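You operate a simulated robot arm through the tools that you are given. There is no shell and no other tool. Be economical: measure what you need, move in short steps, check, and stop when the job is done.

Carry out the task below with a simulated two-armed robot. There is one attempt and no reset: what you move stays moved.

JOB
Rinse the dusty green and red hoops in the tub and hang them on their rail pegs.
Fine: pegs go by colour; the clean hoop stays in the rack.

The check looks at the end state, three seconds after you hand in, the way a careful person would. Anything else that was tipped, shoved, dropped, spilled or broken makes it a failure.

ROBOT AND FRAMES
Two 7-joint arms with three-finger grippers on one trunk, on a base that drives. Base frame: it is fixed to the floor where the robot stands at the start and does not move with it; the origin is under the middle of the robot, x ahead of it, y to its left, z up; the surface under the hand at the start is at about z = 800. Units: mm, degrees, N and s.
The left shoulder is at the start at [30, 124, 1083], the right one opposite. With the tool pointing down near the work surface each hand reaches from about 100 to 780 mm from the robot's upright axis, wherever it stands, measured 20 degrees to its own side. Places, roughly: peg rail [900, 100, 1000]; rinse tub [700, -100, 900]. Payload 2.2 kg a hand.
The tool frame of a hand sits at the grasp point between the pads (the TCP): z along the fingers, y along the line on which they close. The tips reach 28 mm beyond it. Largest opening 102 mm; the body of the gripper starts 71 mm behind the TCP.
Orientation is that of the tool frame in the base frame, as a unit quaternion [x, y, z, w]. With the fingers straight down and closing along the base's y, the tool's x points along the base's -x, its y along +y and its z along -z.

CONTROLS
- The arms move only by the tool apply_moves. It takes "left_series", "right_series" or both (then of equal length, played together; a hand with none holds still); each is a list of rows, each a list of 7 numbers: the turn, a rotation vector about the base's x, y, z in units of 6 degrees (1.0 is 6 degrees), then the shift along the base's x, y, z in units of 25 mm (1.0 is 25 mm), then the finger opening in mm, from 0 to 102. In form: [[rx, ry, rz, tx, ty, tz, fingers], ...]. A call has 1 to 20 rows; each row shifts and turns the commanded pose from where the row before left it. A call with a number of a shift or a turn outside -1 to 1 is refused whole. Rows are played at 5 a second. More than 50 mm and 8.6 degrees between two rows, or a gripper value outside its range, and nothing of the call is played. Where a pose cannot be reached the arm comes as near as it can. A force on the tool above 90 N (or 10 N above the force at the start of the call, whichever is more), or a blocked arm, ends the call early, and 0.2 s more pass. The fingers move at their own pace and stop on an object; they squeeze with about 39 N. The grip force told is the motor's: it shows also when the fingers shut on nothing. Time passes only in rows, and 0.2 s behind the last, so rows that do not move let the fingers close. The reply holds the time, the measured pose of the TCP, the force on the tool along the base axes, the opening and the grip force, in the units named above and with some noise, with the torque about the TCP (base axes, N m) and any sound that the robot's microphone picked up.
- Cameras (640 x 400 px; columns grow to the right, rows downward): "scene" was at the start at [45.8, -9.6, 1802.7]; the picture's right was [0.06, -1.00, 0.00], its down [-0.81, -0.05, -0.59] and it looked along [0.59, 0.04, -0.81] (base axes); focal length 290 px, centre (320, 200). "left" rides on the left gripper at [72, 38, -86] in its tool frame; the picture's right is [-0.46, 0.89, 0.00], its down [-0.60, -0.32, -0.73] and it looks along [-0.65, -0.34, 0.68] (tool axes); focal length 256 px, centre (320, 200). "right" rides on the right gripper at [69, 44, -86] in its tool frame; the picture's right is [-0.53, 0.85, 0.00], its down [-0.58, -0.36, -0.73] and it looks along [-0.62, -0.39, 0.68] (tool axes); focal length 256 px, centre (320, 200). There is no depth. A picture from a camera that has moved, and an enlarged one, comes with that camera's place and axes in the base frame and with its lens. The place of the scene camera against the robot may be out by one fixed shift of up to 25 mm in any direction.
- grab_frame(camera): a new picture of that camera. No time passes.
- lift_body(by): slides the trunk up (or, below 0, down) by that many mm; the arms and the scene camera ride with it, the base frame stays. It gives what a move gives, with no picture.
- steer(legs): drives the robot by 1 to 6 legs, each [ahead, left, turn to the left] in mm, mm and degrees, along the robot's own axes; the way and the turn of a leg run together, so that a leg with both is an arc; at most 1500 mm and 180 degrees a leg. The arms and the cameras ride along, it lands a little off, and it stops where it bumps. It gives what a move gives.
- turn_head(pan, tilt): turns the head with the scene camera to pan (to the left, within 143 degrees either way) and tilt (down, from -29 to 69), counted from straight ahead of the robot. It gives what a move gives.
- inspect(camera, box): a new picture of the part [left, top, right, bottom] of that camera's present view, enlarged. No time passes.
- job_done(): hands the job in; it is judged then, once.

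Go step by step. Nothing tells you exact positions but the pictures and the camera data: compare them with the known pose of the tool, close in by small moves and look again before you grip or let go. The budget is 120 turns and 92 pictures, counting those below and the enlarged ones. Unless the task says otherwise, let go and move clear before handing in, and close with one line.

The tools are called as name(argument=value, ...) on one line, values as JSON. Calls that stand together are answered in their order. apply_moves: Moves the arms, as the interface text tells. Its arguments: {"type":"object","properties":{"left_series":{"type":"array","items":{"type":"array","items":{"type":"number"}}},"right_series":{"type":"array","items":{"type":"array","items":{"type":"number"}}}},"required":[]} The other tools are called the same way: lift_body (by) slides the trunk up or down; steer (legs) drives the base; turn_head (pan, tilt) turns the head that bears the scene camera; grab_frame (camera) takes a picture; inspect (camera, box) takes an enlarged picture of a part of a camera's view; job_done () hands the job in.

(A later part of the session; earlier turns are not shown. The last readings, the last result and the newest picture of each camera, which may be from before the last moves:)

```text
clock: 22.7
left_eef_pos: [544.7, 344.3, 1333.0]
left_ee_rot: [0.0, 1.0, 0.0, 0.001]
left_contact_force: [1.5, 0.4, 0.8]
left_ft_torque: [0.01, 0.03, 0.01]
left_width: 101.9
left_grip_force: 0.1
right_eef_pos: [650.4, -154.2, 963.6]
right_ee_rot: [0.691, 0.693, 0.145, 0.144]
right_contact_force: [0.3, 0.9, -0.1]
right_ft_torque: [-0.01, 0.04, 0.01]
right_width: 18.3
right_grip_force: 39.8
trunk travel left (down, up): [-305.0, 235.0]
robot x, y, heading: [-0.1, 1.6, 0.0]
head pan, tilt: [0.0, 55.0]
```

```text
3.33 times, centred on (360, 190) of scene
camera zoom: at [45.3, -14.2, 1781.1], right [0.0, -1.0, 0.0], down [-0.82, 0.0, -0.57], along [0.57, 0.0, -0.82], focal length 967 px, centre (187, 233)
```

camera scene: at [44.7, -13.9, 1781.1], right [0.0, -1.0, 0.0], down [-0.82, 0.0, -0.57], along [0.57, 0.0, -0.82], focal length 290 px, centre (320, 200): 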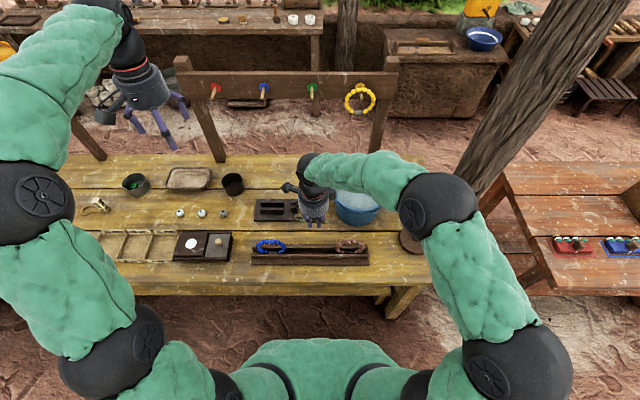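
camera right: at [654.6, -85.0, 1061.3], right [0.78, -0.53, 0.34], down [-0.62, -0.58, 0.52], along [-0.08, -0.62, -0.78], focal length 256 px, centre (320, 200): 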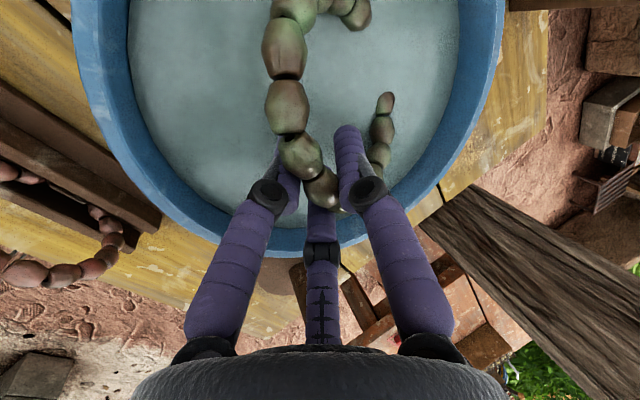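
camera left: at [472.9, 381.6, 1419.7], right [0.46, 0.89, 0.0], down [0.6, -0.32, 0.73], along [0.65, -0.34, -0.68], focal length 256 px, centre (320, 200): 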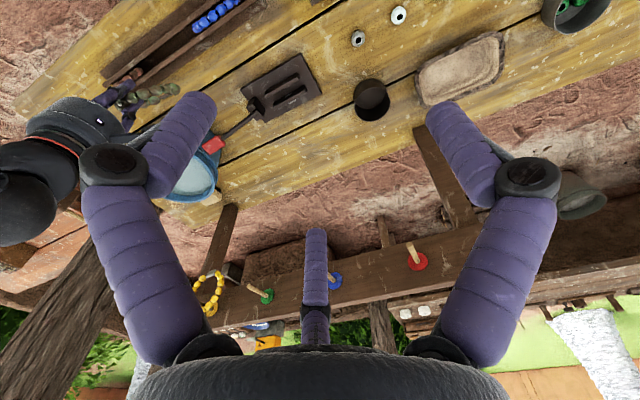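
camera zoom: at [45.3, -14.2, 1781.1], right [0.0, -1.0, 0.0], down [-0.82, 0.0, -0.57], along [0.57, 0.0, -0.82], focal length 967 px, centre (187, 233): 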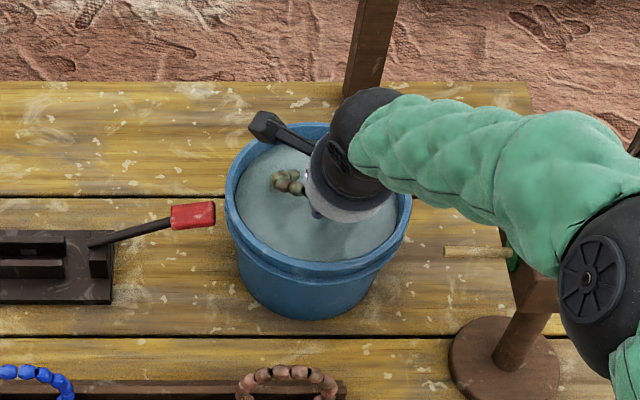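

The hoop is entering the water, well inside the rim. I go deeper.

apply_moves(right_series=[[0, 0, 0, 0, 0, -0.6, 5], [0, 0, 0, 0, 0, -0.6, 5], [0, 0, 0, 0, 0, -0.6, 5], [0, 0, 0, 0, 0, -0.5, 5]])

grab_frame(camera="right")

inspect(camera="scene", box=[280, 130, 440, 250])

```text
clock: 23.7
left_eef_pos: [545.0, 343.9, 1334.7]
left_ee_rot: [0.0, 1.0, 0.0, -0.001]
left_contact_force: [-0.1, 1.7, -0.4]
left_ft_torque: [-0.04, 0.0, -0.01]
left_width: 102.0
left_grip_force: 0.0
right_eef_pos: [650.8, -152.5, 908.7]
right_ee_rot: [0.691, 0.694, 0.145, 0.144]
right_contact_force: [1.4, 0.1, -1.0]
right_ft_torque: [-0.04, 0.01, 0.02]
right_width: 18.3
right_grip_force: 38.8
trunk travel left (down, up): [-305.0, 235.0]
robot x, y, heading: [-2.1, -1.7, -0.1]
head pan, tilt: [0.0, 55.0]
```

```text
52 pictures are left
camera right: at [654.7, -84.8, 1004.5], right [0.78, -0.53, 0.34], down [-0.62, -0.58, 0.52], along [-0.08, -0.62, -0.78], focal length 256 px, centre (320, 200)
```

right: 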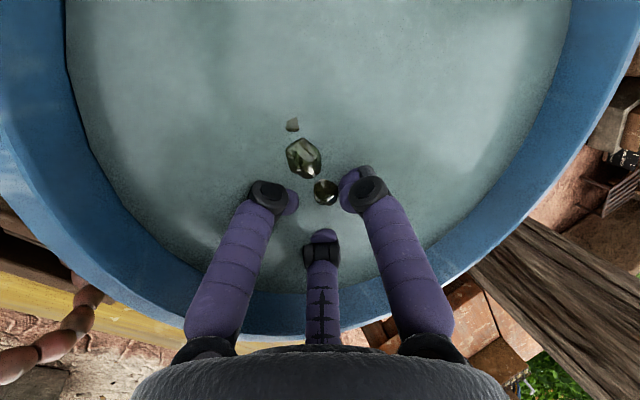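

```text
3.33 times, centred on (360, 190) of scene
camera zoom: at [45.0, -14.1, 1781.1], right [0.0, -1.0, 0.0], down [-0.82, 0.0, -0.57], along [0.57, 0.0, -0.82], focal length 967 px, centre (187, 233)
```

zoom: 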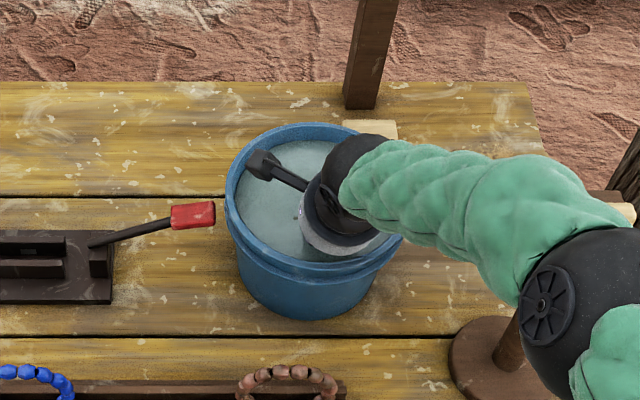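

Just two beads poke out. I'll go a little deeper, then swish gently.

apply_moves(right_series=[[0, 0, 0, 0.3, 0, -0.25, 5], [0, 0, 0, 0.1, 0, -0.25, 5], [0, 0, 0, 0, 0, -0.2, 5]])

grab_frame(camera="right")

```text
clock: 24.5
left_eef_pos: [544.1, 343.2, 1334.4]
left_ee_rot: [0.0, 1.0, 0.0, 0.0]
left_contact_force: [0.1, 0.6, 0.5]
left_ft_torque: [-0.01, 0.01, 0.01]
left_width: 101.9
left_grip_force: 0.1
right_eef_pos: [659.7, -153.9, 889.4]
right_ee_rot: [0.691, 0.693, 0.145, 0.144]
right_contact_force: [0.6, 0.0, -0.4]
right_ft_torque: [-0.03, 0.03, -0.01]
right_width: 18.2
right_grip_force: 39.0
trunk travel left (down, up): [-305.0, 235.0]
robot x, y, heading: [1.3, 4.2, 0.2]
head pan, tilt: [0.0, 55.0]
```

```text
50 pictures are left
camera right: at [664.7, -84.7, 986.7], right [0.78, -0.53, 0.34], down [-0.62, -0.58, 0.52], along [-0.08, -0.62, -0.78], focal length 256 px, centre (320, 200)
```

right: 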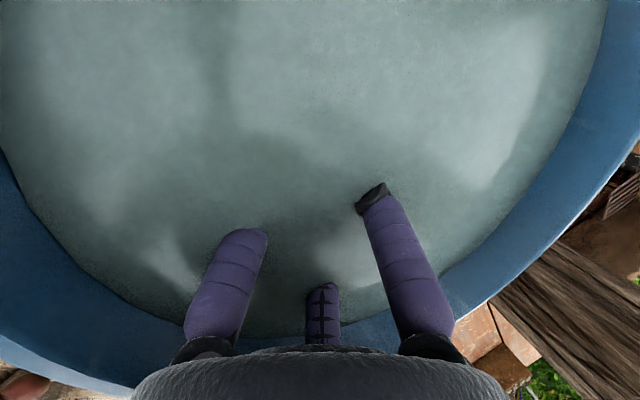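

The hoop is fully submerged. I swish it gently and then lift it out.

apply_moves(right_series=[[0, 0, 0, 0, 0.4, 0, 5], [0, 0, 0, 0, 0, 0, 5], [0, 0, 0, 0, -0.4, 0, 5], [0, 0, 0, 0, -0.4, 0, 5], [0, 0, 0, 0, 0, 0, 5], [0, 0, 0, 0, 0.4, 0, 5], [0, 0, 0, 0, 0.4, 0, 5], [0, 0, 0, 0, -0.4, 0, 5], [0, 0, 0, 0, -0.4, 0, 5], [0, 0, 0, 0, 0.4, 0, 5], [0, 0, 0, 0, 0.4, 0, 5], [0, 0, 0, 0, -0.4, 0, 5], [0, 0, 0, 0, 0, 0, 5]])

apply_moves(right_series=[[0, 0, 0, -0.3, 0, 0.6, 5], [0, 0, 0, 0, 0, 0.8, 5], [0, 0, 0, 0, 0, 0.8, 5], [0, 0, 0, 0, 0, 0.8, 5], [0, 0, 0, 0, 0, 1, 5], [0, 0, 0, 0, 0, 1, 5], [0, 0, 0, 0, 0, 1, 5], [0, 0, 0, 0, 0, 1, 5]])

grab_frame(camera="right")

```text
clock: 27.3
left_eef_pos: [544.3, 344.0, 1334.6]
left_ee_rot: [0.001, 1.0, 0.0, 0.0]
left_contact_force: [-0.2, 0.1, 0.5]
left_ft_torque: [-0.01, -0.02, -0.02]
left_width: 102.0
left_grip_force: 0.0
right_eef_pos: [658.8, -154.3, 890.6]
right_ee_rot: [0.691, 0.694, 0.144, 0.144]
right_contact_force: [0.7, 0.2, -1.4]
right_ft_torque: [-0.01, 0.01, -0.01]
right_width: 18.2
right_grip_force: 39.3
trunk travel left (down, up): [-305.0, 235.0]
robot x, y, heading: [1.3, 1.3, 0.0]
head pan, tilt: [0.0, 55.0]
```

```text
clock: 29.1
left_eef_pos: [543.8, 345.7, 1334.4]
left_ee_rot: [0.0, 1.0, 0.0, 0.001]
left_contact_force: [-0.3, 0.1, 0.3]
left_ft_torque: [0.03, 0.0, -0.02]
left_width: 101.9
left_grip_force: 0.0
right_eef_pos: [649.7, -154.0, 1065.2]
right_ee_rot: [0.691, 0.694, 0.144, 0.144]
right_contact_force: [-0.1, 0.6, -0.5]
right_ft_torque: [-0.06, 0.04, -0.01]
right_width: 18.1
right_grip_force: 39.1
trunk travel left (down, up): [-305.0, 235.0]
robot x, y, heading: [-0.2, -0.0, 0.0]
head pan, tilt: [0.0, 55.0]
```

```text
49 pictures are left
camera right: at [654.7, -84.5, 1162.1], right [0.78, -0.53, 0.34], down [-0.62, -0.58, 0.53], along [-0.08, -0.62, -0.78], focal length 256 px, centre (320, 200)
```

right: 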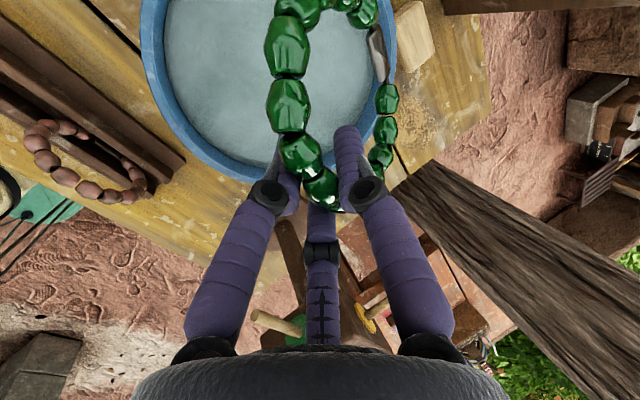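

The hoop came out clean, bright green. I'll raise the trunk and set the hand vertical near y≈6, ready for the green peg.

lift_body(by=180)

apply_moves(right_series=[[0, 1, 0, 0, 0.8, 0.45, 5], [0, 1, 0, 0, 0.8, 0.45, 5], [0, 1, 0, 0, 0.8, 0.45, 5], [0, 1, 0, 0, 0.8, 0.45, 5], [0, 0, 0, 0, 0.8, 0.45, 5], [0, 0, 0, 0, 0.8, 0.45, 5], [0, 0, 0, 0, 0.8, 0.45, 5], [0, 0, 0, 0, 0.8, 0.45, 5]])

grab_frame(camera="left")

grab_frame(camera="scene")

```text
clock: 31.1
left_eef_pos: [544.8, 344.1, 1513.7]
left_ee_rot: [0.0, 1.0, 0.0, 0.0]
left_contact_force: [-0.3, -0.7, -0.5]
left_ft_torque: [-0.01, -0.02, -0.02]
left_width: 102.0
left_grip_force: 0.1
right_eef_pos: [650.9, -153.1, 1244.3]
right_ee_rot: [0.691, 0.694, 0.144, 0.144]
right_contact_force: [-0.1, -1.0, 0.4]
right_ft_torque: [-0.01, 0.03, 0.0]
right_width: 18.2
right_grip_force: 39.1
trunk travel left (down, up): [-485.0, 55.0]
robot x, y, heading: [-0.5, -2.8, -0.0]
head pan, tilt: [0.0, 55.0]
```

```text
clock: 32.9
left_eef_pos: [543.4, 345.1, 1514.1]
left_ee_rot: [-0.001, 1.0, 0.001, 0.001]
left_contact_force: [0.2, 0.1, -0.4]
left_ft_torque: [0.0, 0.0, -0.02]
left_width: 102.1
left_grip_force: 0.1
right_eef_pos: [648.0, 7.7, 1333.9]
right_ee_rot: [0.706, 0.708, -0.003, -0.003]
right_contact_force: [-0.3, 0.2, -1.0]
right_ft_torque: [0.0, 0.02, -0.03]
right_width: 18.4
right_grip_force: 38.9
trunk travel left (down, up): [-485.0, 55.0]
robot x, y, heading: [0.1, 0.6, 0.2]
head pan, tilt: [0.0, 55.0]
```

```text
48 pictures are left
camera left: at [472.7, 382.6, 1599.6], right [0.47, 0.89, 0.0], down [0.6, -0.32, 0.73], along [0.65, -0.34, -0.68], focal length 256 px, centre (320, 200)
```

left: 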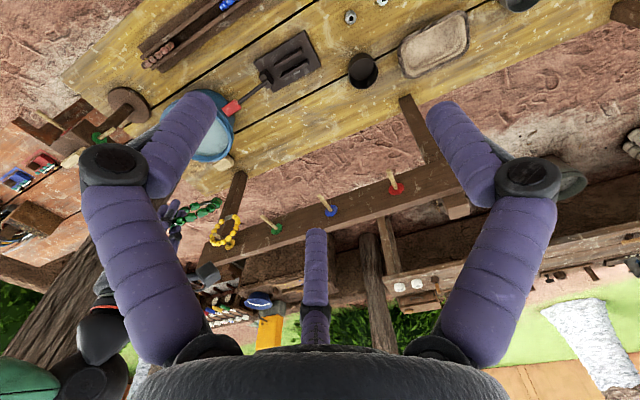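

```text
47 pictures are left
camera scene: at [44.4, -12.8, 1961.1], right [0.0, -1.0, 0.0], down [-0.82, 0.0, -0.57], along [0.57, 0.0, -0.82], focal length 290 px, centre (320, 200)
```

scene: 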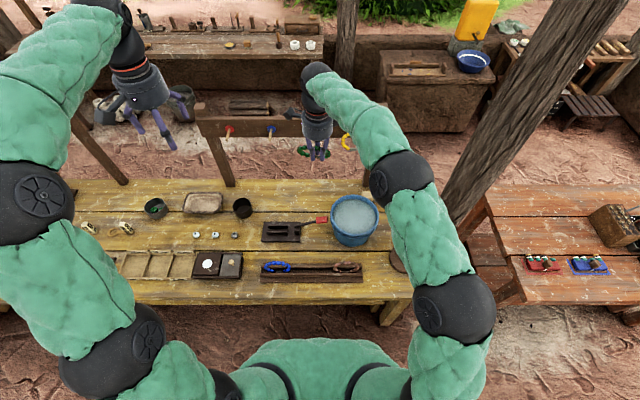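

inspect(camera="left", box=[150, 160, 310, 260])

grab_frame(camera="right")

```text
4.00 times, centred on (230, 210) of left
camera zoom: at [472.7, 382.6, 1599.6], right [0.47, 0.89, 0.0], down [0.6, -0.32, 0.73], along [0.65, -0.34, -0.68], focal length 1024 px, centre (680, 160)
```

zoom: 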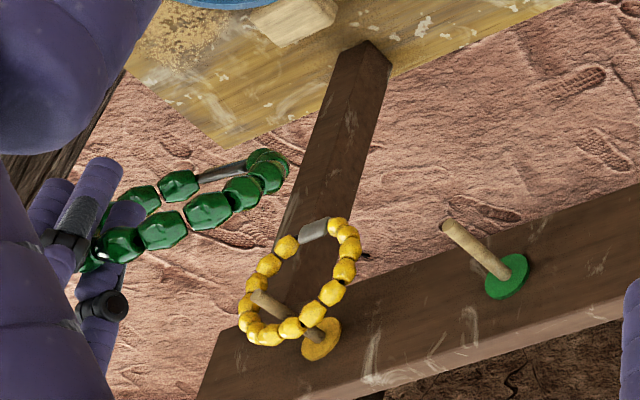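

```text
45 pictures are left
camera right: at [692.5, 77.0, 1420.7], right [0.85, -0.53, -0.01], down [-0.36, -0.58, 0.73], along [-0.39, -0.62, -0.68], focal length 256 px, centre (320, 200)
```

right: 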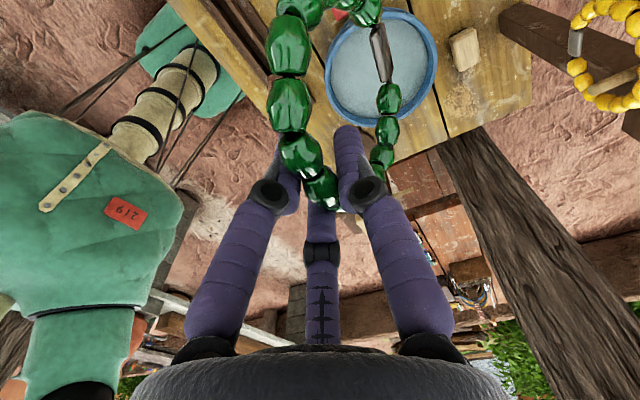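

Triangulating, the clean ring's centre is about [+27, +12, -33] from the TCP and leans about 24°. I'll tilt the hand back 18° to make the hoop nearly vertical, then drive ahead toward the rail with everything kept above peg height.

apply_moves(right_series=[[0, 1, 0, 0, 0, 0, 5], [0, 1, 0, 0, 0, 0, 5], [0, 1, 0, 0, 0, 0, 5]])

steer(legs=[[150, 0, 0]])

grab_frame(camera="right")

grab_frame(camera="left")

```text
clock: 33.7
left_eef_pos: [544.7, 343.5, 1513.7]
left_ee_rot: [-0.001, 1.0, 0.001, 0.0]
left_contact_force: [-0.5, 0.2, -0.2]
left_ft_torque: [-0.02, -0.01, 0.01]
left_width: 102.0
left_grip_force: 0.1
right_eef_pos: [649.3, 6.1, 1335.0]
right_ee_rot: [0.7, 0.702, -0.095, -0.096]
right_contact_force: [-0.2, -0.3, 0.2]
right_ft_torque: [0.03, -0.01, 0.0]
right_width: 18.1
right_grip_force: 38.6
right hand out of reach, approached as far as the arm can: row 3
trunk travel left (down, up): [-485.0, 55.0]
robot x, y, heading: [-1.7, 0.7, 0.0]
head pan, tilt: [0.0, 55.0]
```

```text
clock: 35.1
left_eef_pos: [688.9, 343.5, 1515.3]
left_ee_rot: [0.001, 1.0, 0.001, 0.0]
left_contact_force: [-0.4, -0.2, 0.0]
left_ft_torque: [0.0, 0.02, 0.02]
left_width: 102.0
left_grip_force: 0.0
right_eef_pos: [795.9, 6.1, 1334.8]
right_ee_rot: [0.7, 0.701, -0.095, -0.095]
right_contact_force: [-0.9, -1.1, 0.7]
right_ft_torque: [0.02, 0.0, -0.03]
right_width: 18.0
right_grip_force: 39.4
trunk travel left (down, up): [-485.0, 55.0]
robot x, y, heading: [150.4, -0.5, -0.1]
head pan, tilt: [0.0, 55.0]
```

```text
44 pictures are left
camera right: at [860.2, 74.3, 1407.6], right [0.82, -0.53, -0.22], down [-0.16, -0.58, 0.8], along [-0.56, -0.62, -0.56], focal length 256 px, centre (320, 200)
```

right: 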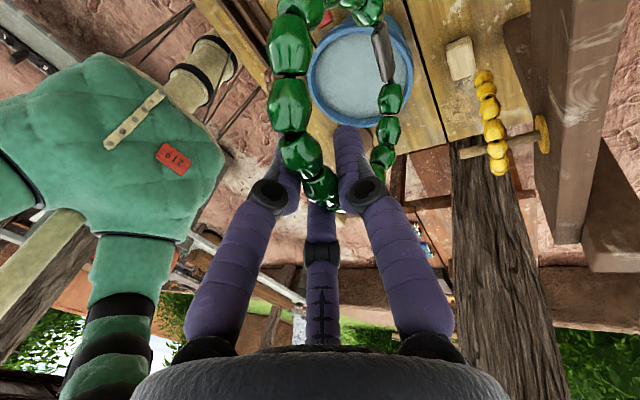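

```text
43 pictures are left
camera left: at [619.2, 380.9, 1600.6], right [0.47, 0.88, 0.0], down [0.6, -0.32, 0.73], along [0.65, -0.34, -0.68], focal length 256 px, centre (320, 200)
```

left: 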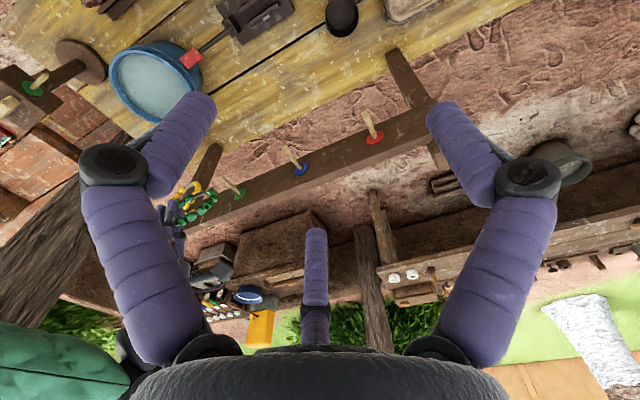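

inspect(camera="left", box=[150, 150, 262, 220])

```text
5.71 times, centred on (206, 185) of left
camera zoom: at [619.2, 380.9, 1600.6], right [0.47, 0.88, 0.0], down [0.6, -0.32, 0.73], along [0.65, -0.34, -0.68], focal length 1463 px, centre (971, 286)
```

zoom: 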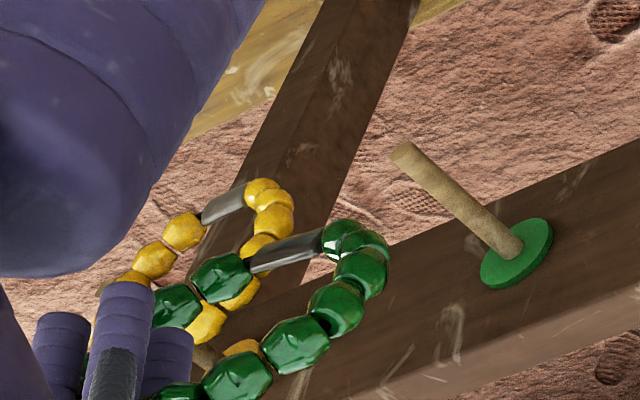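

The green peg spans from tip [845, 23, 1193] to base [905, 25, 1194]. The hoop is still short of the tip, so I lower it to insertion height and check alignment.

apply_moves(right_series=[[0, 0, 0, 0, 0.06, -0.95, 5], [0, 0, 0, 0, 0.06, -0.95, 5], [0, 0, 0, 0, 0.06, -0.95, 5], [0, 0, 0, 0, 0.06, -0.9, 5]])

grab_frame(camera="right")

inspect(camera="left", box=[140, 130, 268, 210])

```text
clock: 36.1
left_eef_pos: [691.7, 342.8, 1514.7]
left_ee_rot: [0.001, 1.0, 0.0, 0.001]
left_contact_force: [-0.7, 0.4, 0.0]
left_ft_torque: [-0.03, -0.01, 0.0]
left_width: 102.0
left_grip_force: 0.0
right_eef_pos: [796.2, 11.1, 1240.8]
right_ee_rot: [0.7, 0.701, -0.095, -0.095]
right_contact_force: [-0.4, 0.8, -0.1]
right_ft_torque: [-0.02, -0.04, 0.0]
right_width: 18.4
right_grip_force: 39.1
trunk travel left (down, up): [-485.0, 55.0]
robot x, y, heading: [146.5, 0.0, 0.1]
head pan, tilt: [0.0, 55.0]
```

```text
41 pictures are left
camera right: at [862.1, 80.0, 1314.1], right [0.82, -0.53, -0.22], down [-0.16, -0.58, 0.8], along [-0.56, -0.62, -0.56], focal length 256 px, centre (320, 200)
```

right: 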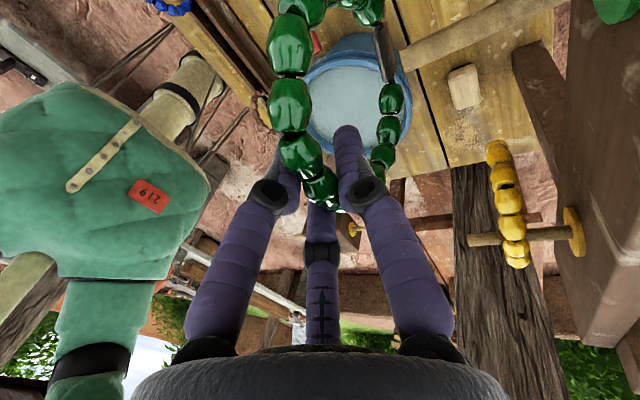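

```text
5.00 times, centred on (204, 170) of left
camera zoom: at [620.2, 380.9, 1600.2], right [0.47, 0.88, 0.0], down [0.6, -0.32, 0.73], along [0.65, -0.34, -0.68], focal length 1280 px, centre (900, 350)
```

zoom: 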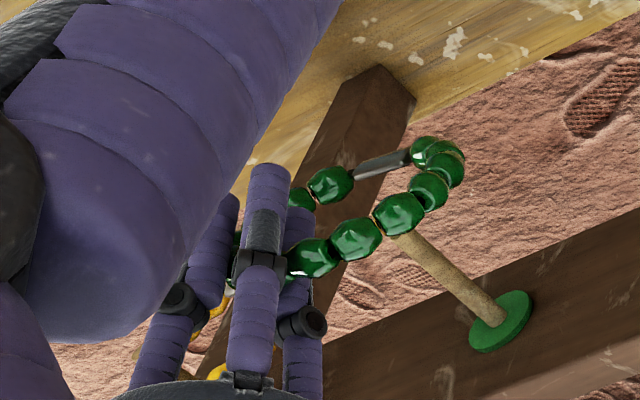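

Alignment looks good: the peg lines up with the middle of the hoop's hole, under the fingertips. I'll move forward onto the peg.

apply_moves(right_series=[[0, 0, 0, 0.7, 0, 0, 5], [0, 0, 0, 0.7, 0, 0, 5]])

inspect(camera="left", box=[140, 130, 268, 210])

grab_frame(camera="right")

```text
clock: 36.7
left_eef_pos: [690.5, 343.4, 1515.3]
left_ee_rot: [0.001, 1.0, 0.0, 0.001]
left_contact_force: [-0.8, -0.3, 0.6]
left_ft_torque: [0.0, -0.06, 0.02]
left_width: 101.8
left_grip_force: 0.1
right_eef_pos: [813.1, 11.0, 1243.8]
right_ee_rot: [0.7, 0.702, -0.094, -0.095]
right_contact_force: [-1.1, -0.5, -0.9]
right_ft_torque: [-0.02, -0.01, -0.01]
right_width: 18.5
right_grip_force: 39.0
right hand out of reach, approached as far as the arm can: row 2
trunk travel left (down, up): [-485.0, 55.0]
robot x, y, heading: [147.5, 1.0, -0.1]
head pan, tilt: [0.0, 55.0]
```

```text
5.00 times, centred on (204, 170) of left
camera zoom: at [619.7, 381.0, 1600.5], right [0.47, 0.88, 0.0], down [0.6, -0.32, 0.73], along [0.65, -0.34, -0.68], focal length 1280 px, centre (900, 350)
```

zoom: 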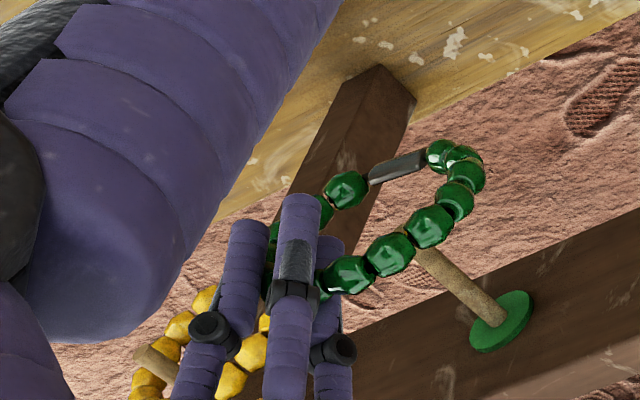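

```text
38 pictures are left
camera right: at [877.6, 79.8, 1315.3], right [0.82, -0.53, -0.22], down [-0.16, -0.58, 0.8], along [-0.56, -0.62, -0.56], focal length 256 px, centre (320, 200)
```

right: 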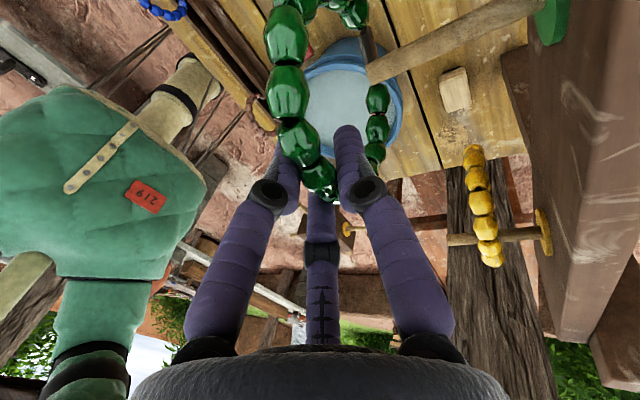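

The arm is at its reach limit but the peg tip is heading into the hole. I'll creep the base ahead 30 mm at a time.

steer(legs=[[32, 0, 0]])

inspect(camera="left", box=[130, 120, 258, 200])

grab_frame(camera="right")

```text
clock: 37.5
left_eef_pos: [718.2, 343.6, 1516.7]
left_ee_rot: [0.001, 1.0, 0.0, 0.002]
left_contact_force: [-0.3, -0.1, 0.4]
left_ft_torque: [-0.02, -0.06, -0.01]
left_width: 102.2
left_grip_force: 0.0
right_eef_pos: [841.6, 11.8, 1244.7]
right_ee_rot: [0.7, 0.702, -0.093, -0.094]
right_contact_force: [-0.2, -0.6, -1.3]
right_ft_torque: [-0.03, -0.06, -0.02]
right_width: 18.4
right_grip_force: 38.6
trunk travel left (down, up): [-485.0, 55.0]
robot x, y, heading: [179.2, 2.0, -0.1]
head pan, tilt: [0.0, 55.0]
```

```text
5.00 times, centred on (194, 160) of left
camera zoom: at [646.7, 381.1, 1602.2], right [0.47, 0.89, 0.0], down [0.6, -0.32, 0.73], along [0.65, -0.34, -0.68], focal length 1280 px, centre (950, 400)
```

zoom: 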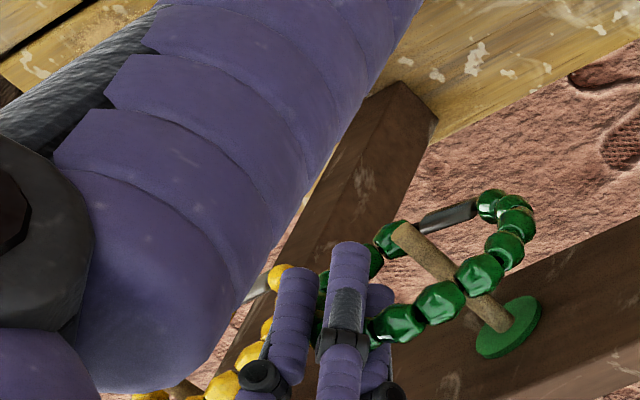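

```text
36 pictures are left
camera right: at [905.6, 80.0, 1317.3], right [0.82, -0.53, -0.22], down [-0.16, -0.58, 0.8], along [-0.56, -0.62, -0.56], focal length 256 px, centre (320, 200)
```

right: 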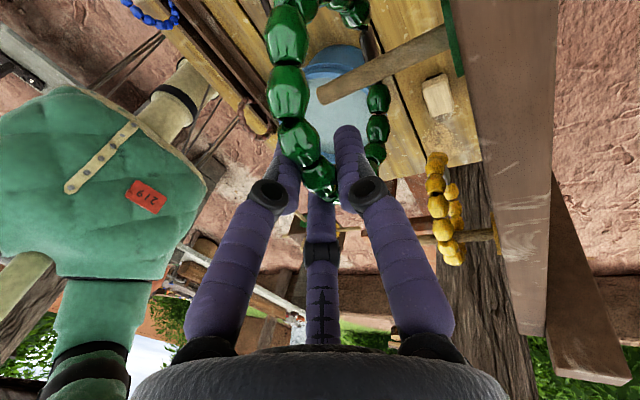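

The peg is threaded through the hoop. I'll creep another 22 mm.

steer(legs=[[22, 0, 0]])

inspect(camera="left", box=[130, 110, 258, 190])

grab_frame(camera="right")

```text
clock: 38.3
left_eef_pos: [741.3, 343.7, 1516.9]
left_ee_rot: [0.0, 1.0, 0.0, 0.003]
left_contact_force: [0.1, -0.2, 0.8]
left_ft_torque: [-0.02, -0.01, 0.01]
left_width: 101.8
left_grip_force: 0.1
right_eef_pos: [864.0, 11.5, 1245.8]
right_ee_rot: [0.7, 0.701, -0.093, -0.095]
right_contact_force: [0.0, 0.2, -0.7]
right_ft_torque: [-0.02, -0.04, -0.02]
right_width: 18.4
right_grip_force: 39.1
trunk travel left (down, up): [-485.0, 55.0]
robot x, y, heading: [201.2, 0.8, -0.2]
head pan, tilt: [0.0, 55.0]
```

```text
5.00 times, centred on (194, 150) of left
camera zoom: at [669.3, 381.3, 1602.4], right [0.47, 0.89, 0.0], down [0.6, -0.32, 0.73], along [0.65, -0.34, -0.68], focal length 1280 px, centre (950, 450)
```

zoom: 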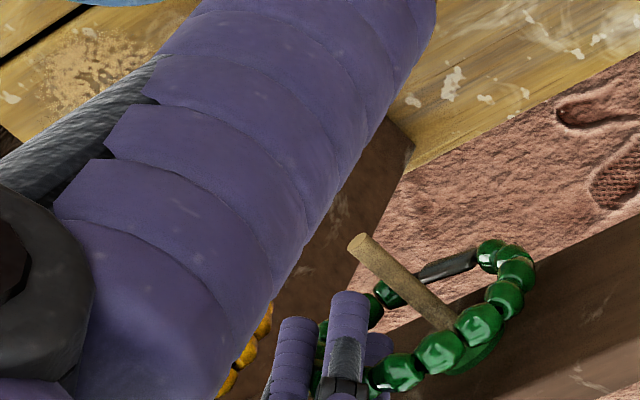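

```text
34 pictures are left
camera right: at [928.2, 80.2, 1317.1], right [0.82, -0.53, -0.22], down [-0.16, -0.58, 0.8], along [-0.56, -0.62, -0.56], focal length 256 px, centre (320, 200)
```

right: 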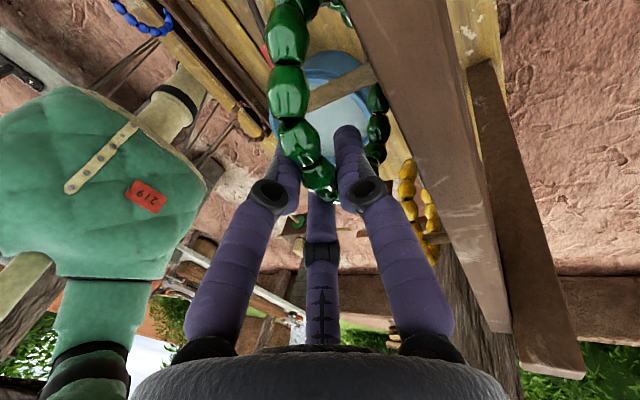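

The hoop is well onto the peg. I lower it a little so the drop is minimal.

apply_moves(right_series=[[0, 0, 0, 0, 0, -0.16, 5], [0, 0, 0, 0, 0, -0.16, 5], [0, 0, 0, 0, 0, 0, 5]])

inspect(camera="right", box=[240, 0, 432, 220])

```text
clock: 39.1
left_eef_pos: [745.2, 344.0, 1516.6]
left_ee_rot: [-0.001, 1.0, 0.001, 0.001]
left_contact_force: [0.5, 0.4, 0.2]
left_ft_torque: [0.01, 0.0, 0.0]
left_width: 101.9
left_grip_force: 0.1
right_eef_pos: [868.3, 11.2, 1234.4]
right_ee_rot: [0.7, 0.702, -0.094, -0.095]
right_contact_force: [0.4, -0.3, 0.0]
right_ft_torque: [-0.01, 0.04, 0.0]
right_width: 18.5
right_grip_force: 38.8
trunk travel left (down, up): [-485.0, 55.0]
robot x, y, heading: [197.4, 1.8, -0.2]
head pan, tilt: [0.0, 55.0]
```

```text
1.82 times, centred on (336, 110) of right
camera zoom: at [931.0, 80.2, 1306.1], right [0.82, -0.53, -0.23], down [-0.16, -0.58, 0.8], along [-0.56, -0.62, -0.56], focal length 465 px, centre (291, 364)
```

zoom: 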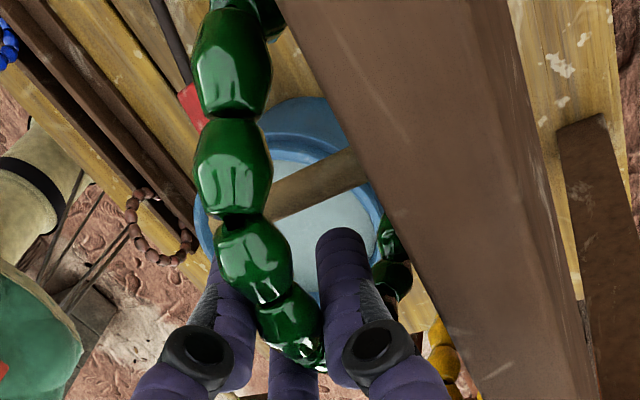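

Now I open slowly, leaving the fingers as a guide around the hoop's top.

apply_moves(right_series=[[0, 0, 0, 0, 0, 0, 24], [0, 0, 0, 0, 0, 0, 30], [0, 0, 0, 0, 0, 0, 36], [0, 0, 0, 0, 0, 0, 40], [0, 0, 0, 0, 0, 0, 40], [0, 0, 0, 0, 0, 0, 40]])

inspect(camera="right", box=[240, 0, 432, 220])

inspect(camera="left", box=[130, 110, 258, 190])

```text
clock: 40.5
left_eef_pos: [743.9, 345.2, 1516.1]
left_ee_rot: [0.0, 1.0, 0.0, 0.002]
left_contact_force: [-0.2, -0.3, -0.4]
left_ft_torque: [-0.01, -0.02, 0.02]
left_width: 102.1
left_grip_force: 0.0
right_eef_pos: [865.5, 11.4, 1236.1]
right_ee_rot: [0.7, 0.702, -0.094, -0.094]
right_contact_force: [-4.7, 0.0, 0.8]
right_ft_torque: [0.0, -0.02, 0.0]
right_width: 36.9
right_grip_force: 0.0
trunk travel left (down, up): [-485.0, 55.0]
robot x, y, heading: [196.7, -3.4, 0.1]
head pan, tilt: [0.0, 55.0]
```

```text
1.82 times, centred on (336, 110) of right
camera zoom: at [929.7, 80.3, 1307.2], right [0.82, -0.53, -0.22], down [-0.16, -0.58, 0.8], along [-0.56, -0.62, -0.56], focal length 465 px, centre (291, 364)
```

zoom: 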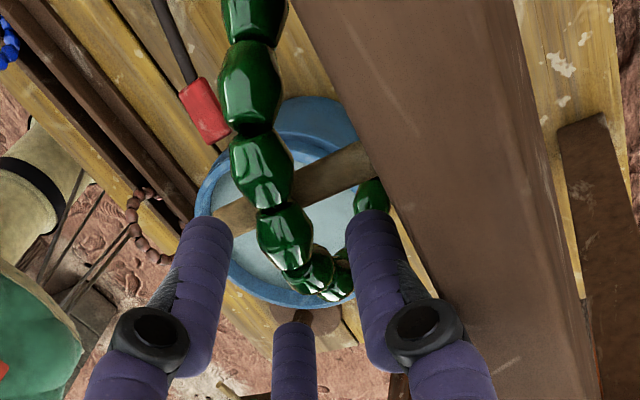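

```text
5.00 times, centred on (194, 150) of left
camera zoom: at [671.6, 381.4, 1601.6], right [0.47, 0.89, 0.0], down [0.6, -0.32, 0.73], along [0.65, -0.34, -0.68], focal length 1280 px, centre (950, 450)
```

zoom: 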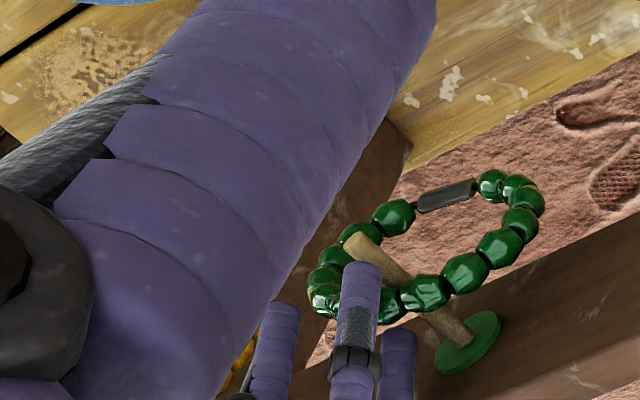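

The hoop dropped onto the peg and rests there, and the single jaw lightly touches the rail. I'll back off a hair and rise straight up.

apply_moves(right_series=[[0, 0, 0, -0.1, 0, 0.1, 40], [0, 0, 0, 0.02, 0, 0.3, 40], [0, 0, 0, 0.05, 0, 0.4, 42], [0, 0, 0, 0.05, 0, 0.5, 44]])

inspect(camera="right", box=[200, 0, 456, 220])

inspect(camera="left", box=[130, 110, 258, 190])

```text
clock: 41.5
left_eef_pos: [743.5, 344.6, 1515.7]
left_ee_rot: [0.0, 1.0, -0.001, 0.001]
left_contact_force: [0.6, 0.6, 0.1]
left_ft_torque: [0.01, 0.0, 0.01]
left_width: 102.0
left_grip_force: 0.0
right_eef_pos: [863.7, 11.0, 1267.6]
right_ee_rot: [0.7, 0.702, -0.093, -0.094]
right_contact_force: [-0.1, 0.3, -0.7]
right_ft_torque: [0.03, 0.03, 0.0]
right_width: 44.0
right_grip_force: 0.1
right hand out of reach, approached as far as the arm can: row 4
trunk travel left (down, up): [-485.0, 55.0]
robot x, y, heading: [202.6, 1.6, -0.2]
head pan, tilt: [0.0, 55.0]
```

```text
1.82 times, centred on (328, 110) of right
camera zoom: at [928.0, 80.0, 1339.5], right [0.82, -0.53, -0.22], down [-0.16, -0.58, 0.8], along [-0.56, -0.62, -0.56], focal length 465 px, centre (306, 364)
```

zoom: 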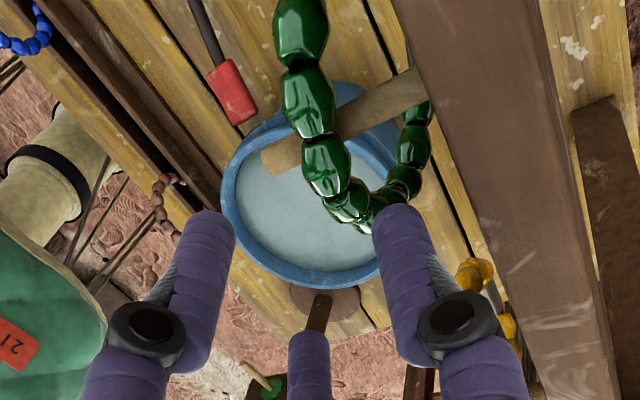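

```text
5.00 times, centred on (194, 150) of left
camera zoom: at [672.3, 381.6, 1601.3], right [0.46, 0.89, 0.0], down [0.6, -0.32, 0.73], along [0.65, -0.34, -0.68], focal length 1280 px, centre (950, 450)
```

zoom: 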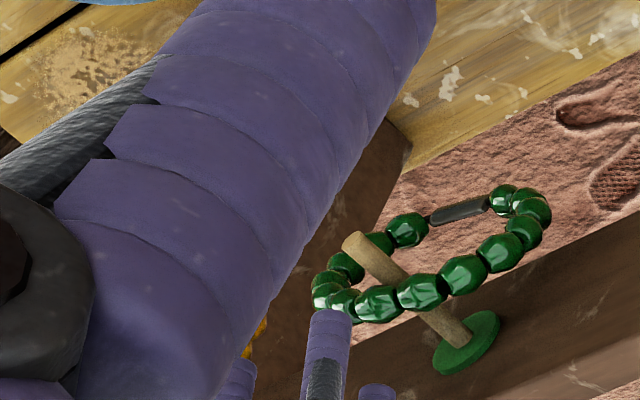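

The hoop hangs on the green peg. I'll raise the trunk to clear and back the base away.

lift_body(by=45)

steer(legs=[[-200, 0, 0]])

inspect(camera="left", box=[150, 130, 350, 260])

```text
clock: 42.4
left_eef_pos: [745.5, 344.1, 1560.5]
left_ee_rot: [0.0, 1.0, 0.0, 0.0]
left_contact_force: [0.0, -0.4, -0.3]
left_ft_torque: [0.01, 0.03, 0.02]
left_width: 101.7
left_grip_force: 0.0
right_eef_pos: [865.4, 10.5, 1312.1]
right_ee_rot: [0.7, 0.701, -0.094, -0.095]
right_contact_force: [0.0, 0.5, 0.2]
right_ft_torque: [0.02, 0.0, -0.01]
right_width: 43.9
right_grip_force: 0.1
trunk travel left (down, up): [-530.0, 10.0]
robot x, y, heading: [198.7, 2.5, -0.4]
head pan, tilt: [0.0, 55.0]
```

```text
clock: 44.0
left_eef_pos: [539.8, 343.9, 1561.0]
left_ee_rot: [0.0, 1.0, -0.001, 0.001]
left_contact_force: [0.4, 0.0, -0.1]
left_ft_torque: [0.0, 0.01, 0.01]
left_width: 101.8
left_grip_force: 0.0
right_eef_pos: [659.1, 11.1, 1310.7]
right_ee_rot: [0.7, 0.702, -0.094, -0.096]
right_contact_force: [-0.4, 0.5, -0.4]
right_ft_torque: [-0.01, -0.01, 0.02]
right_width: 44.2
right_grip_force: 0.0
trunk travel left (down, up): [-530.0, 10.0]
robot x, y, heading: [-6.6, -2.7, -0.1]
head pan, tilt: [0.0, 55.0]
```

```text
3.08 times, centred on (250, 195) of left
camera zoom: at [468.6, 381.7, 1645.9], right [0.47, 0.89, 0.0], down [0.6, -0.32, 0.73], along [0.65, -0.34, -0.68], focal length 788 px, centre (535, 215)
```

zoom: 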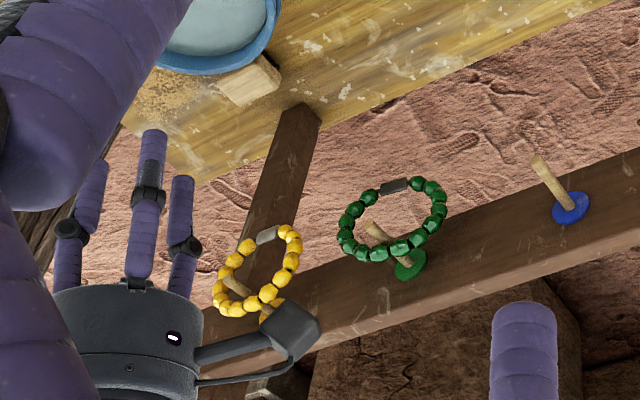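

The green hoop hangs properly. Now the red one: I lower the trunk and bring the right hand vertically above the red hoop.

lift_body(by=-225)

apply_moves(right_series=[[0, -0.85, 0, -0.86, -0.6, 0, 60], [0, -0.85, 0, -0.86, -0.6, 0, 70], [0, -0.85, 0, -0.86, -0.6, 0, 80], [0, 0, 0, -0.86, -0.6, 0, 80], [0, 0, 0, -0.86, -0.6, 0, 80], [0, 0, 0, -0.86, -0.6, 0, 80], [0, 0, 0, -0.86, -0.6, 0, 80], [0, 0, 0, -0.86, -0.6, -0.4, 80]])

grab_frame(camera="right")

inspect(camera="left", box=[40, 0, 200, 100])

```text
clock: 46.4
left_eef_pos: [540.6, 344.7, 1336.8]
left_ee_rot: [0.001, 1.0, 0.001, 0.001]
left_contact_force: [0.3, 0.0, -0.2]
left_ft_torque: [0.03, -0.01, 0.02]
left_width: 101.8
left_grip_force: 0.1
right_eef_pos: [659.5, 11.7, 1087.2]
right_ee_rot: [0.7, 0.701, -0.093, -0.095]
right_contact_force: [-0.5, 0.3, 0.8]
right_ft_torque: [0.02, -0.01, -0.03]
right_width: 44.1
right_grip_force: 0.1
trunk travel left (down, up): [-305.0, 235.0]
robot x, y, heading: [-3.7, 1.8, -0.1]
head pan, tilt: [0.0, 55.0]
```

```text
clock: 48.2
left_eef_pos: [537.9, 344.8, 1337.8]
left_ee_rot: [0.0, 1.0, 0.0, 0.002]
left_contact_force: [-0.3, -0.4, 0.9]
left_ft_torque: [0.02, -0.03, 0.0]
left_width: 101.7
left_grip_force: 0.0
right_eef_pos: [504.6, -101.3, 1079.2]
right_ee_rot: [0.706, 0.708, 0.001, -0.001]
right_contact_force: [0.2, -0.7, -0.5]
right_ft_torque: [0.01, 0.06, -0.02]
right_width: 80.1
right_grip_force: 0.0
right hand out of reach, approached as far as the arm can: row 1
trunk travel left (down, up): [-305.0, 235.0]
robot x, y, heading: [-4.2, 2.4, -0.3]
head pan, tilt: [0.0, 55.0]
```

```text
27 pictures are left
camera right: at [547.5, -32.4, 1166.9], right [0.85, -0.53, 0.0], down [-0.36, -0.58, 0.73], along [-0.39, -0.62, -0.68], focal length 256 px, centre (320, 200)
```

right: 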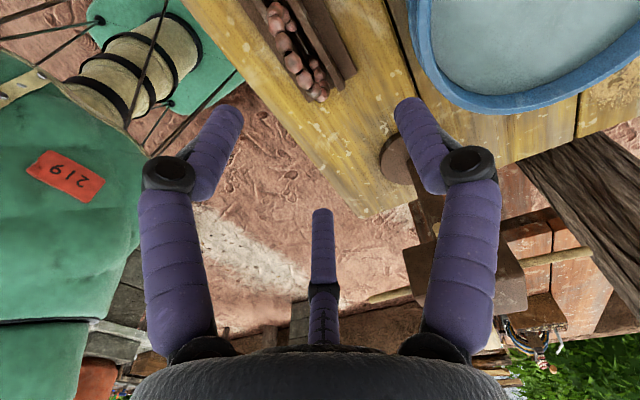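

```text
4.00 times, centred on (120, 50) of left
camera zoom: at [467.2, 381.1, 1421.6], right [0.47, 0.89, 0.0], down [0.6, -0.32, 0.73], along [0.65, -0.34, -0.68], focal length 1024 px, centre (1120, 800)
```

zoom: 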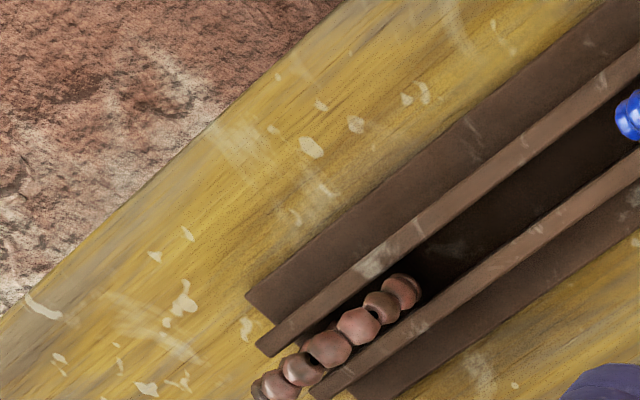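

The red hoop's top is near [478, -105, 898], standing upright. I descend above it and recheck.

apply_moves(right_series=[[0, 0, 0, -0.23, -0.03, -0.86, 80], [0, 0, 0, -0.23, -0.03, -0.86, 80], [0, 0, 0, -0.23, -0.03, -0.86, 80], [0, 0, 0, -0.23, -0.03, -0.86, 80], [0, 0, 0, -0.23, -0.03, -0.86, 80], [0, 0, 0, -0.23, -0.03, -0.86, 80]])

grab_frame(camera="right")

```text
clock: 49.6
left_eef_pos: [540.8, 344.3, 1336.2]
left_ee_rot: [0.0, 1.0, 0.0, 0.001]
left_contact_force: [-0.2, -0.6, -0.3]
left_ft_torque: [0.0, 0.01, 0.01]
left_width: 102.1
left_grip_force: 0.1
right_eef_pos: [469.3, -105.2, 948.0]
right_ee_rot: [0.707, 0.707, 0.0, -0.001]
right_contact_force: [0.1, 0.7, -0.6]
right_ft_torque: [-0.01, 0.01, 0.01]
right_width: 79.8
right_grip_force: 0.2
trunk travel left (down, up): [-305.0, 235.0]
robot x, y, heading: [-2.5, -2.0, -0.3]
head pan, tilt: [0.0, 55.0]
```

```text
25 pictures are left
camera right: at [512.5, -36.7, 1035.3], right [0.85, -0.53, 0.0], down [-0.36, -0.58, 0.73], along [-0.39, -0.62, -0.68], focal length 256 px, centre (320, 200)
```

right: 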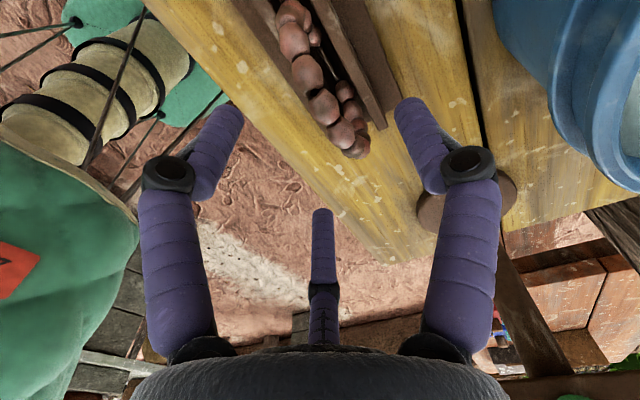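

The position is as predicted. I descend to a shallower grip than before (z≈912) and close.

apply_moves(right_series=[[0, 0, 0, 0, 0, -0.7, 80], [0, 0, 0, 0, 0, -0.7, 80], [0, 0, 0, 0, 0, 0, 60], [0, 0, 0, 0, 0, 0, 40], [0, 0, 0, 0, 0, 0, 25], [0, 0, 0, 0, 0, 0, 5], [0, 0, 0, 0, 0, 0, 5]])

grab_frame(camera="right")

```text
clock: 51.2
left_eef_pos: [539.6, 344.3, 1335.4]
left_ee_rot: [-0.001, 1.0, 0.0, 0.001]
left_contact_force: [-1.1, 0.3, -0.6]
left_ft_torque: [0.01, 0.0, 0.01]
left_width: 101.7
left_grip_force: 0.0
right_eef_pos: [469.0, -105.1, 914.2]
right_ee_rot: [0.707, 0.707, 0.001, 0.0]
right_contact_force: [0.0, -0.2, -0.4]
right_ft_torque: [0.02, -0.01, 0.0]
right_width: 21.8
right_grip_force: 39.0
trunk travel left (down, up): [-305.0, 235.0]
robot x, y, heading: [-9.0, -1.4, -0.2]
head pan, tilt: [0.0, 55.0]
```

```text
24 pictures are left
camera right: at [512.4, -35.8, 1000.9], right [0.85, -0.53, 0.0], down [-0.36, -0.58, 0.73], along [-0.39, -0.62, -0.68], focal length 256 px, centre (320, 200)
```

right: 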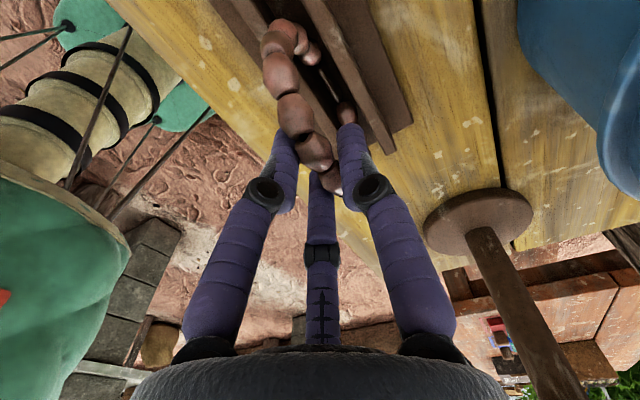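

Gripped nearer the fingertips. I lift gently and then carry it over the tub.

apply_moves(right_series=[[0, 0, 0, 0, 0, 0.3, 5], [0, 0, 0, 0, 0, 0.6, 5], [0, 0, 0, 0, 0, 0.9, 5], [0, 0, 0, 0, 0, 0.9, 5], [0, 0, 0, 0, 0, 0.9, 5], [0, 0, 0, 0, 0, 0.9, 5], [0, 0, 0, 0, 0, 0.9, 5], [0, 0, 0, 0, 0, 0.9, 5], [0, 0, 0, 0, 0, 0.9, 5]])

grab_frame(camera="right")

inspect(camera="left", box=[40, 20, 200, 120])

```text
clock: 53.2
left_eef_pos: [539.4, 344.0, 1336.0]
left_ee_rot: [0.0, 1.0, 0.0, 0.002]
left_contact_force: [0.1, 0.1, 0.4]
left_ft_torque: [-0.02, -0.03, 0.02]
left_width: 102.1
left_grip_force: 0.1
right_eef_pos: [468.8, -105.8, 1097.2]
right_ee_rot: [0.707, 0.707, 0.001, 0.0]
right_contact_force: [0.3, -0.3, -1.0]
right_ft_torque: [0.0, 0.0, 0.01]
right_width: 21.3
right_grip_force: 38.9
trunk travel left (down, up): [-305.0, 235.0]
robot x, y, heading: [-4.1, 1.3, -0.0]
head pan, tilt: [0.0, 55.0]
```

```text
23 pictures are left
camera right: at [511.6, -37.1, 1182.6], right [0.85, -0.53, 0.0], down [-0.36, -0.58, 0.73], along [-0.39, -0.62, -0.68], focal length 256 px, centre (320, 200)
```

right: 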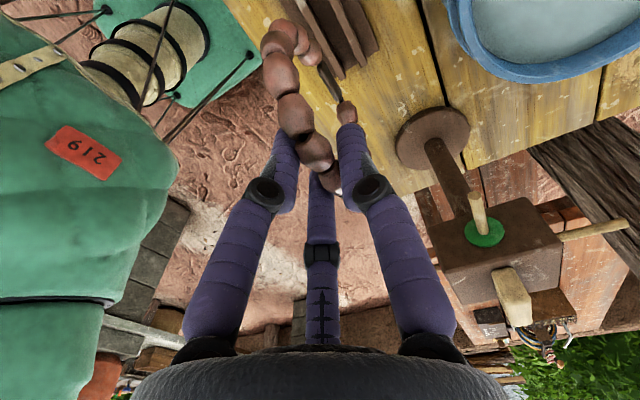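

```text
4.00 times, centred on (120, 70) of left
camera zoom: at [467.5, 381.6, 1421.3], right [0.47, 0.89, 0.0], down [0.6, -0.32, 0.73], along [0.65, -0.34, -0.68], focal length 1024 px, centre (1120, 720)
```

zoom: 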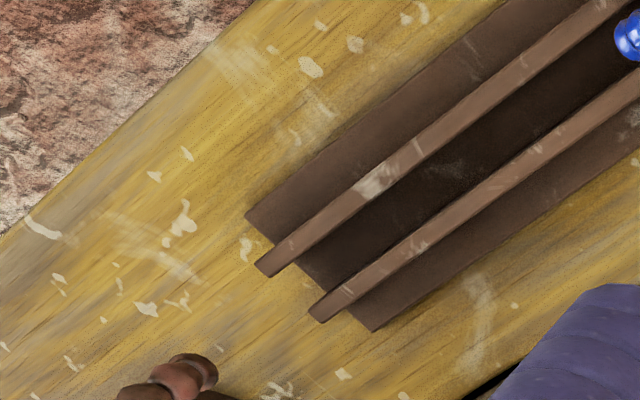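

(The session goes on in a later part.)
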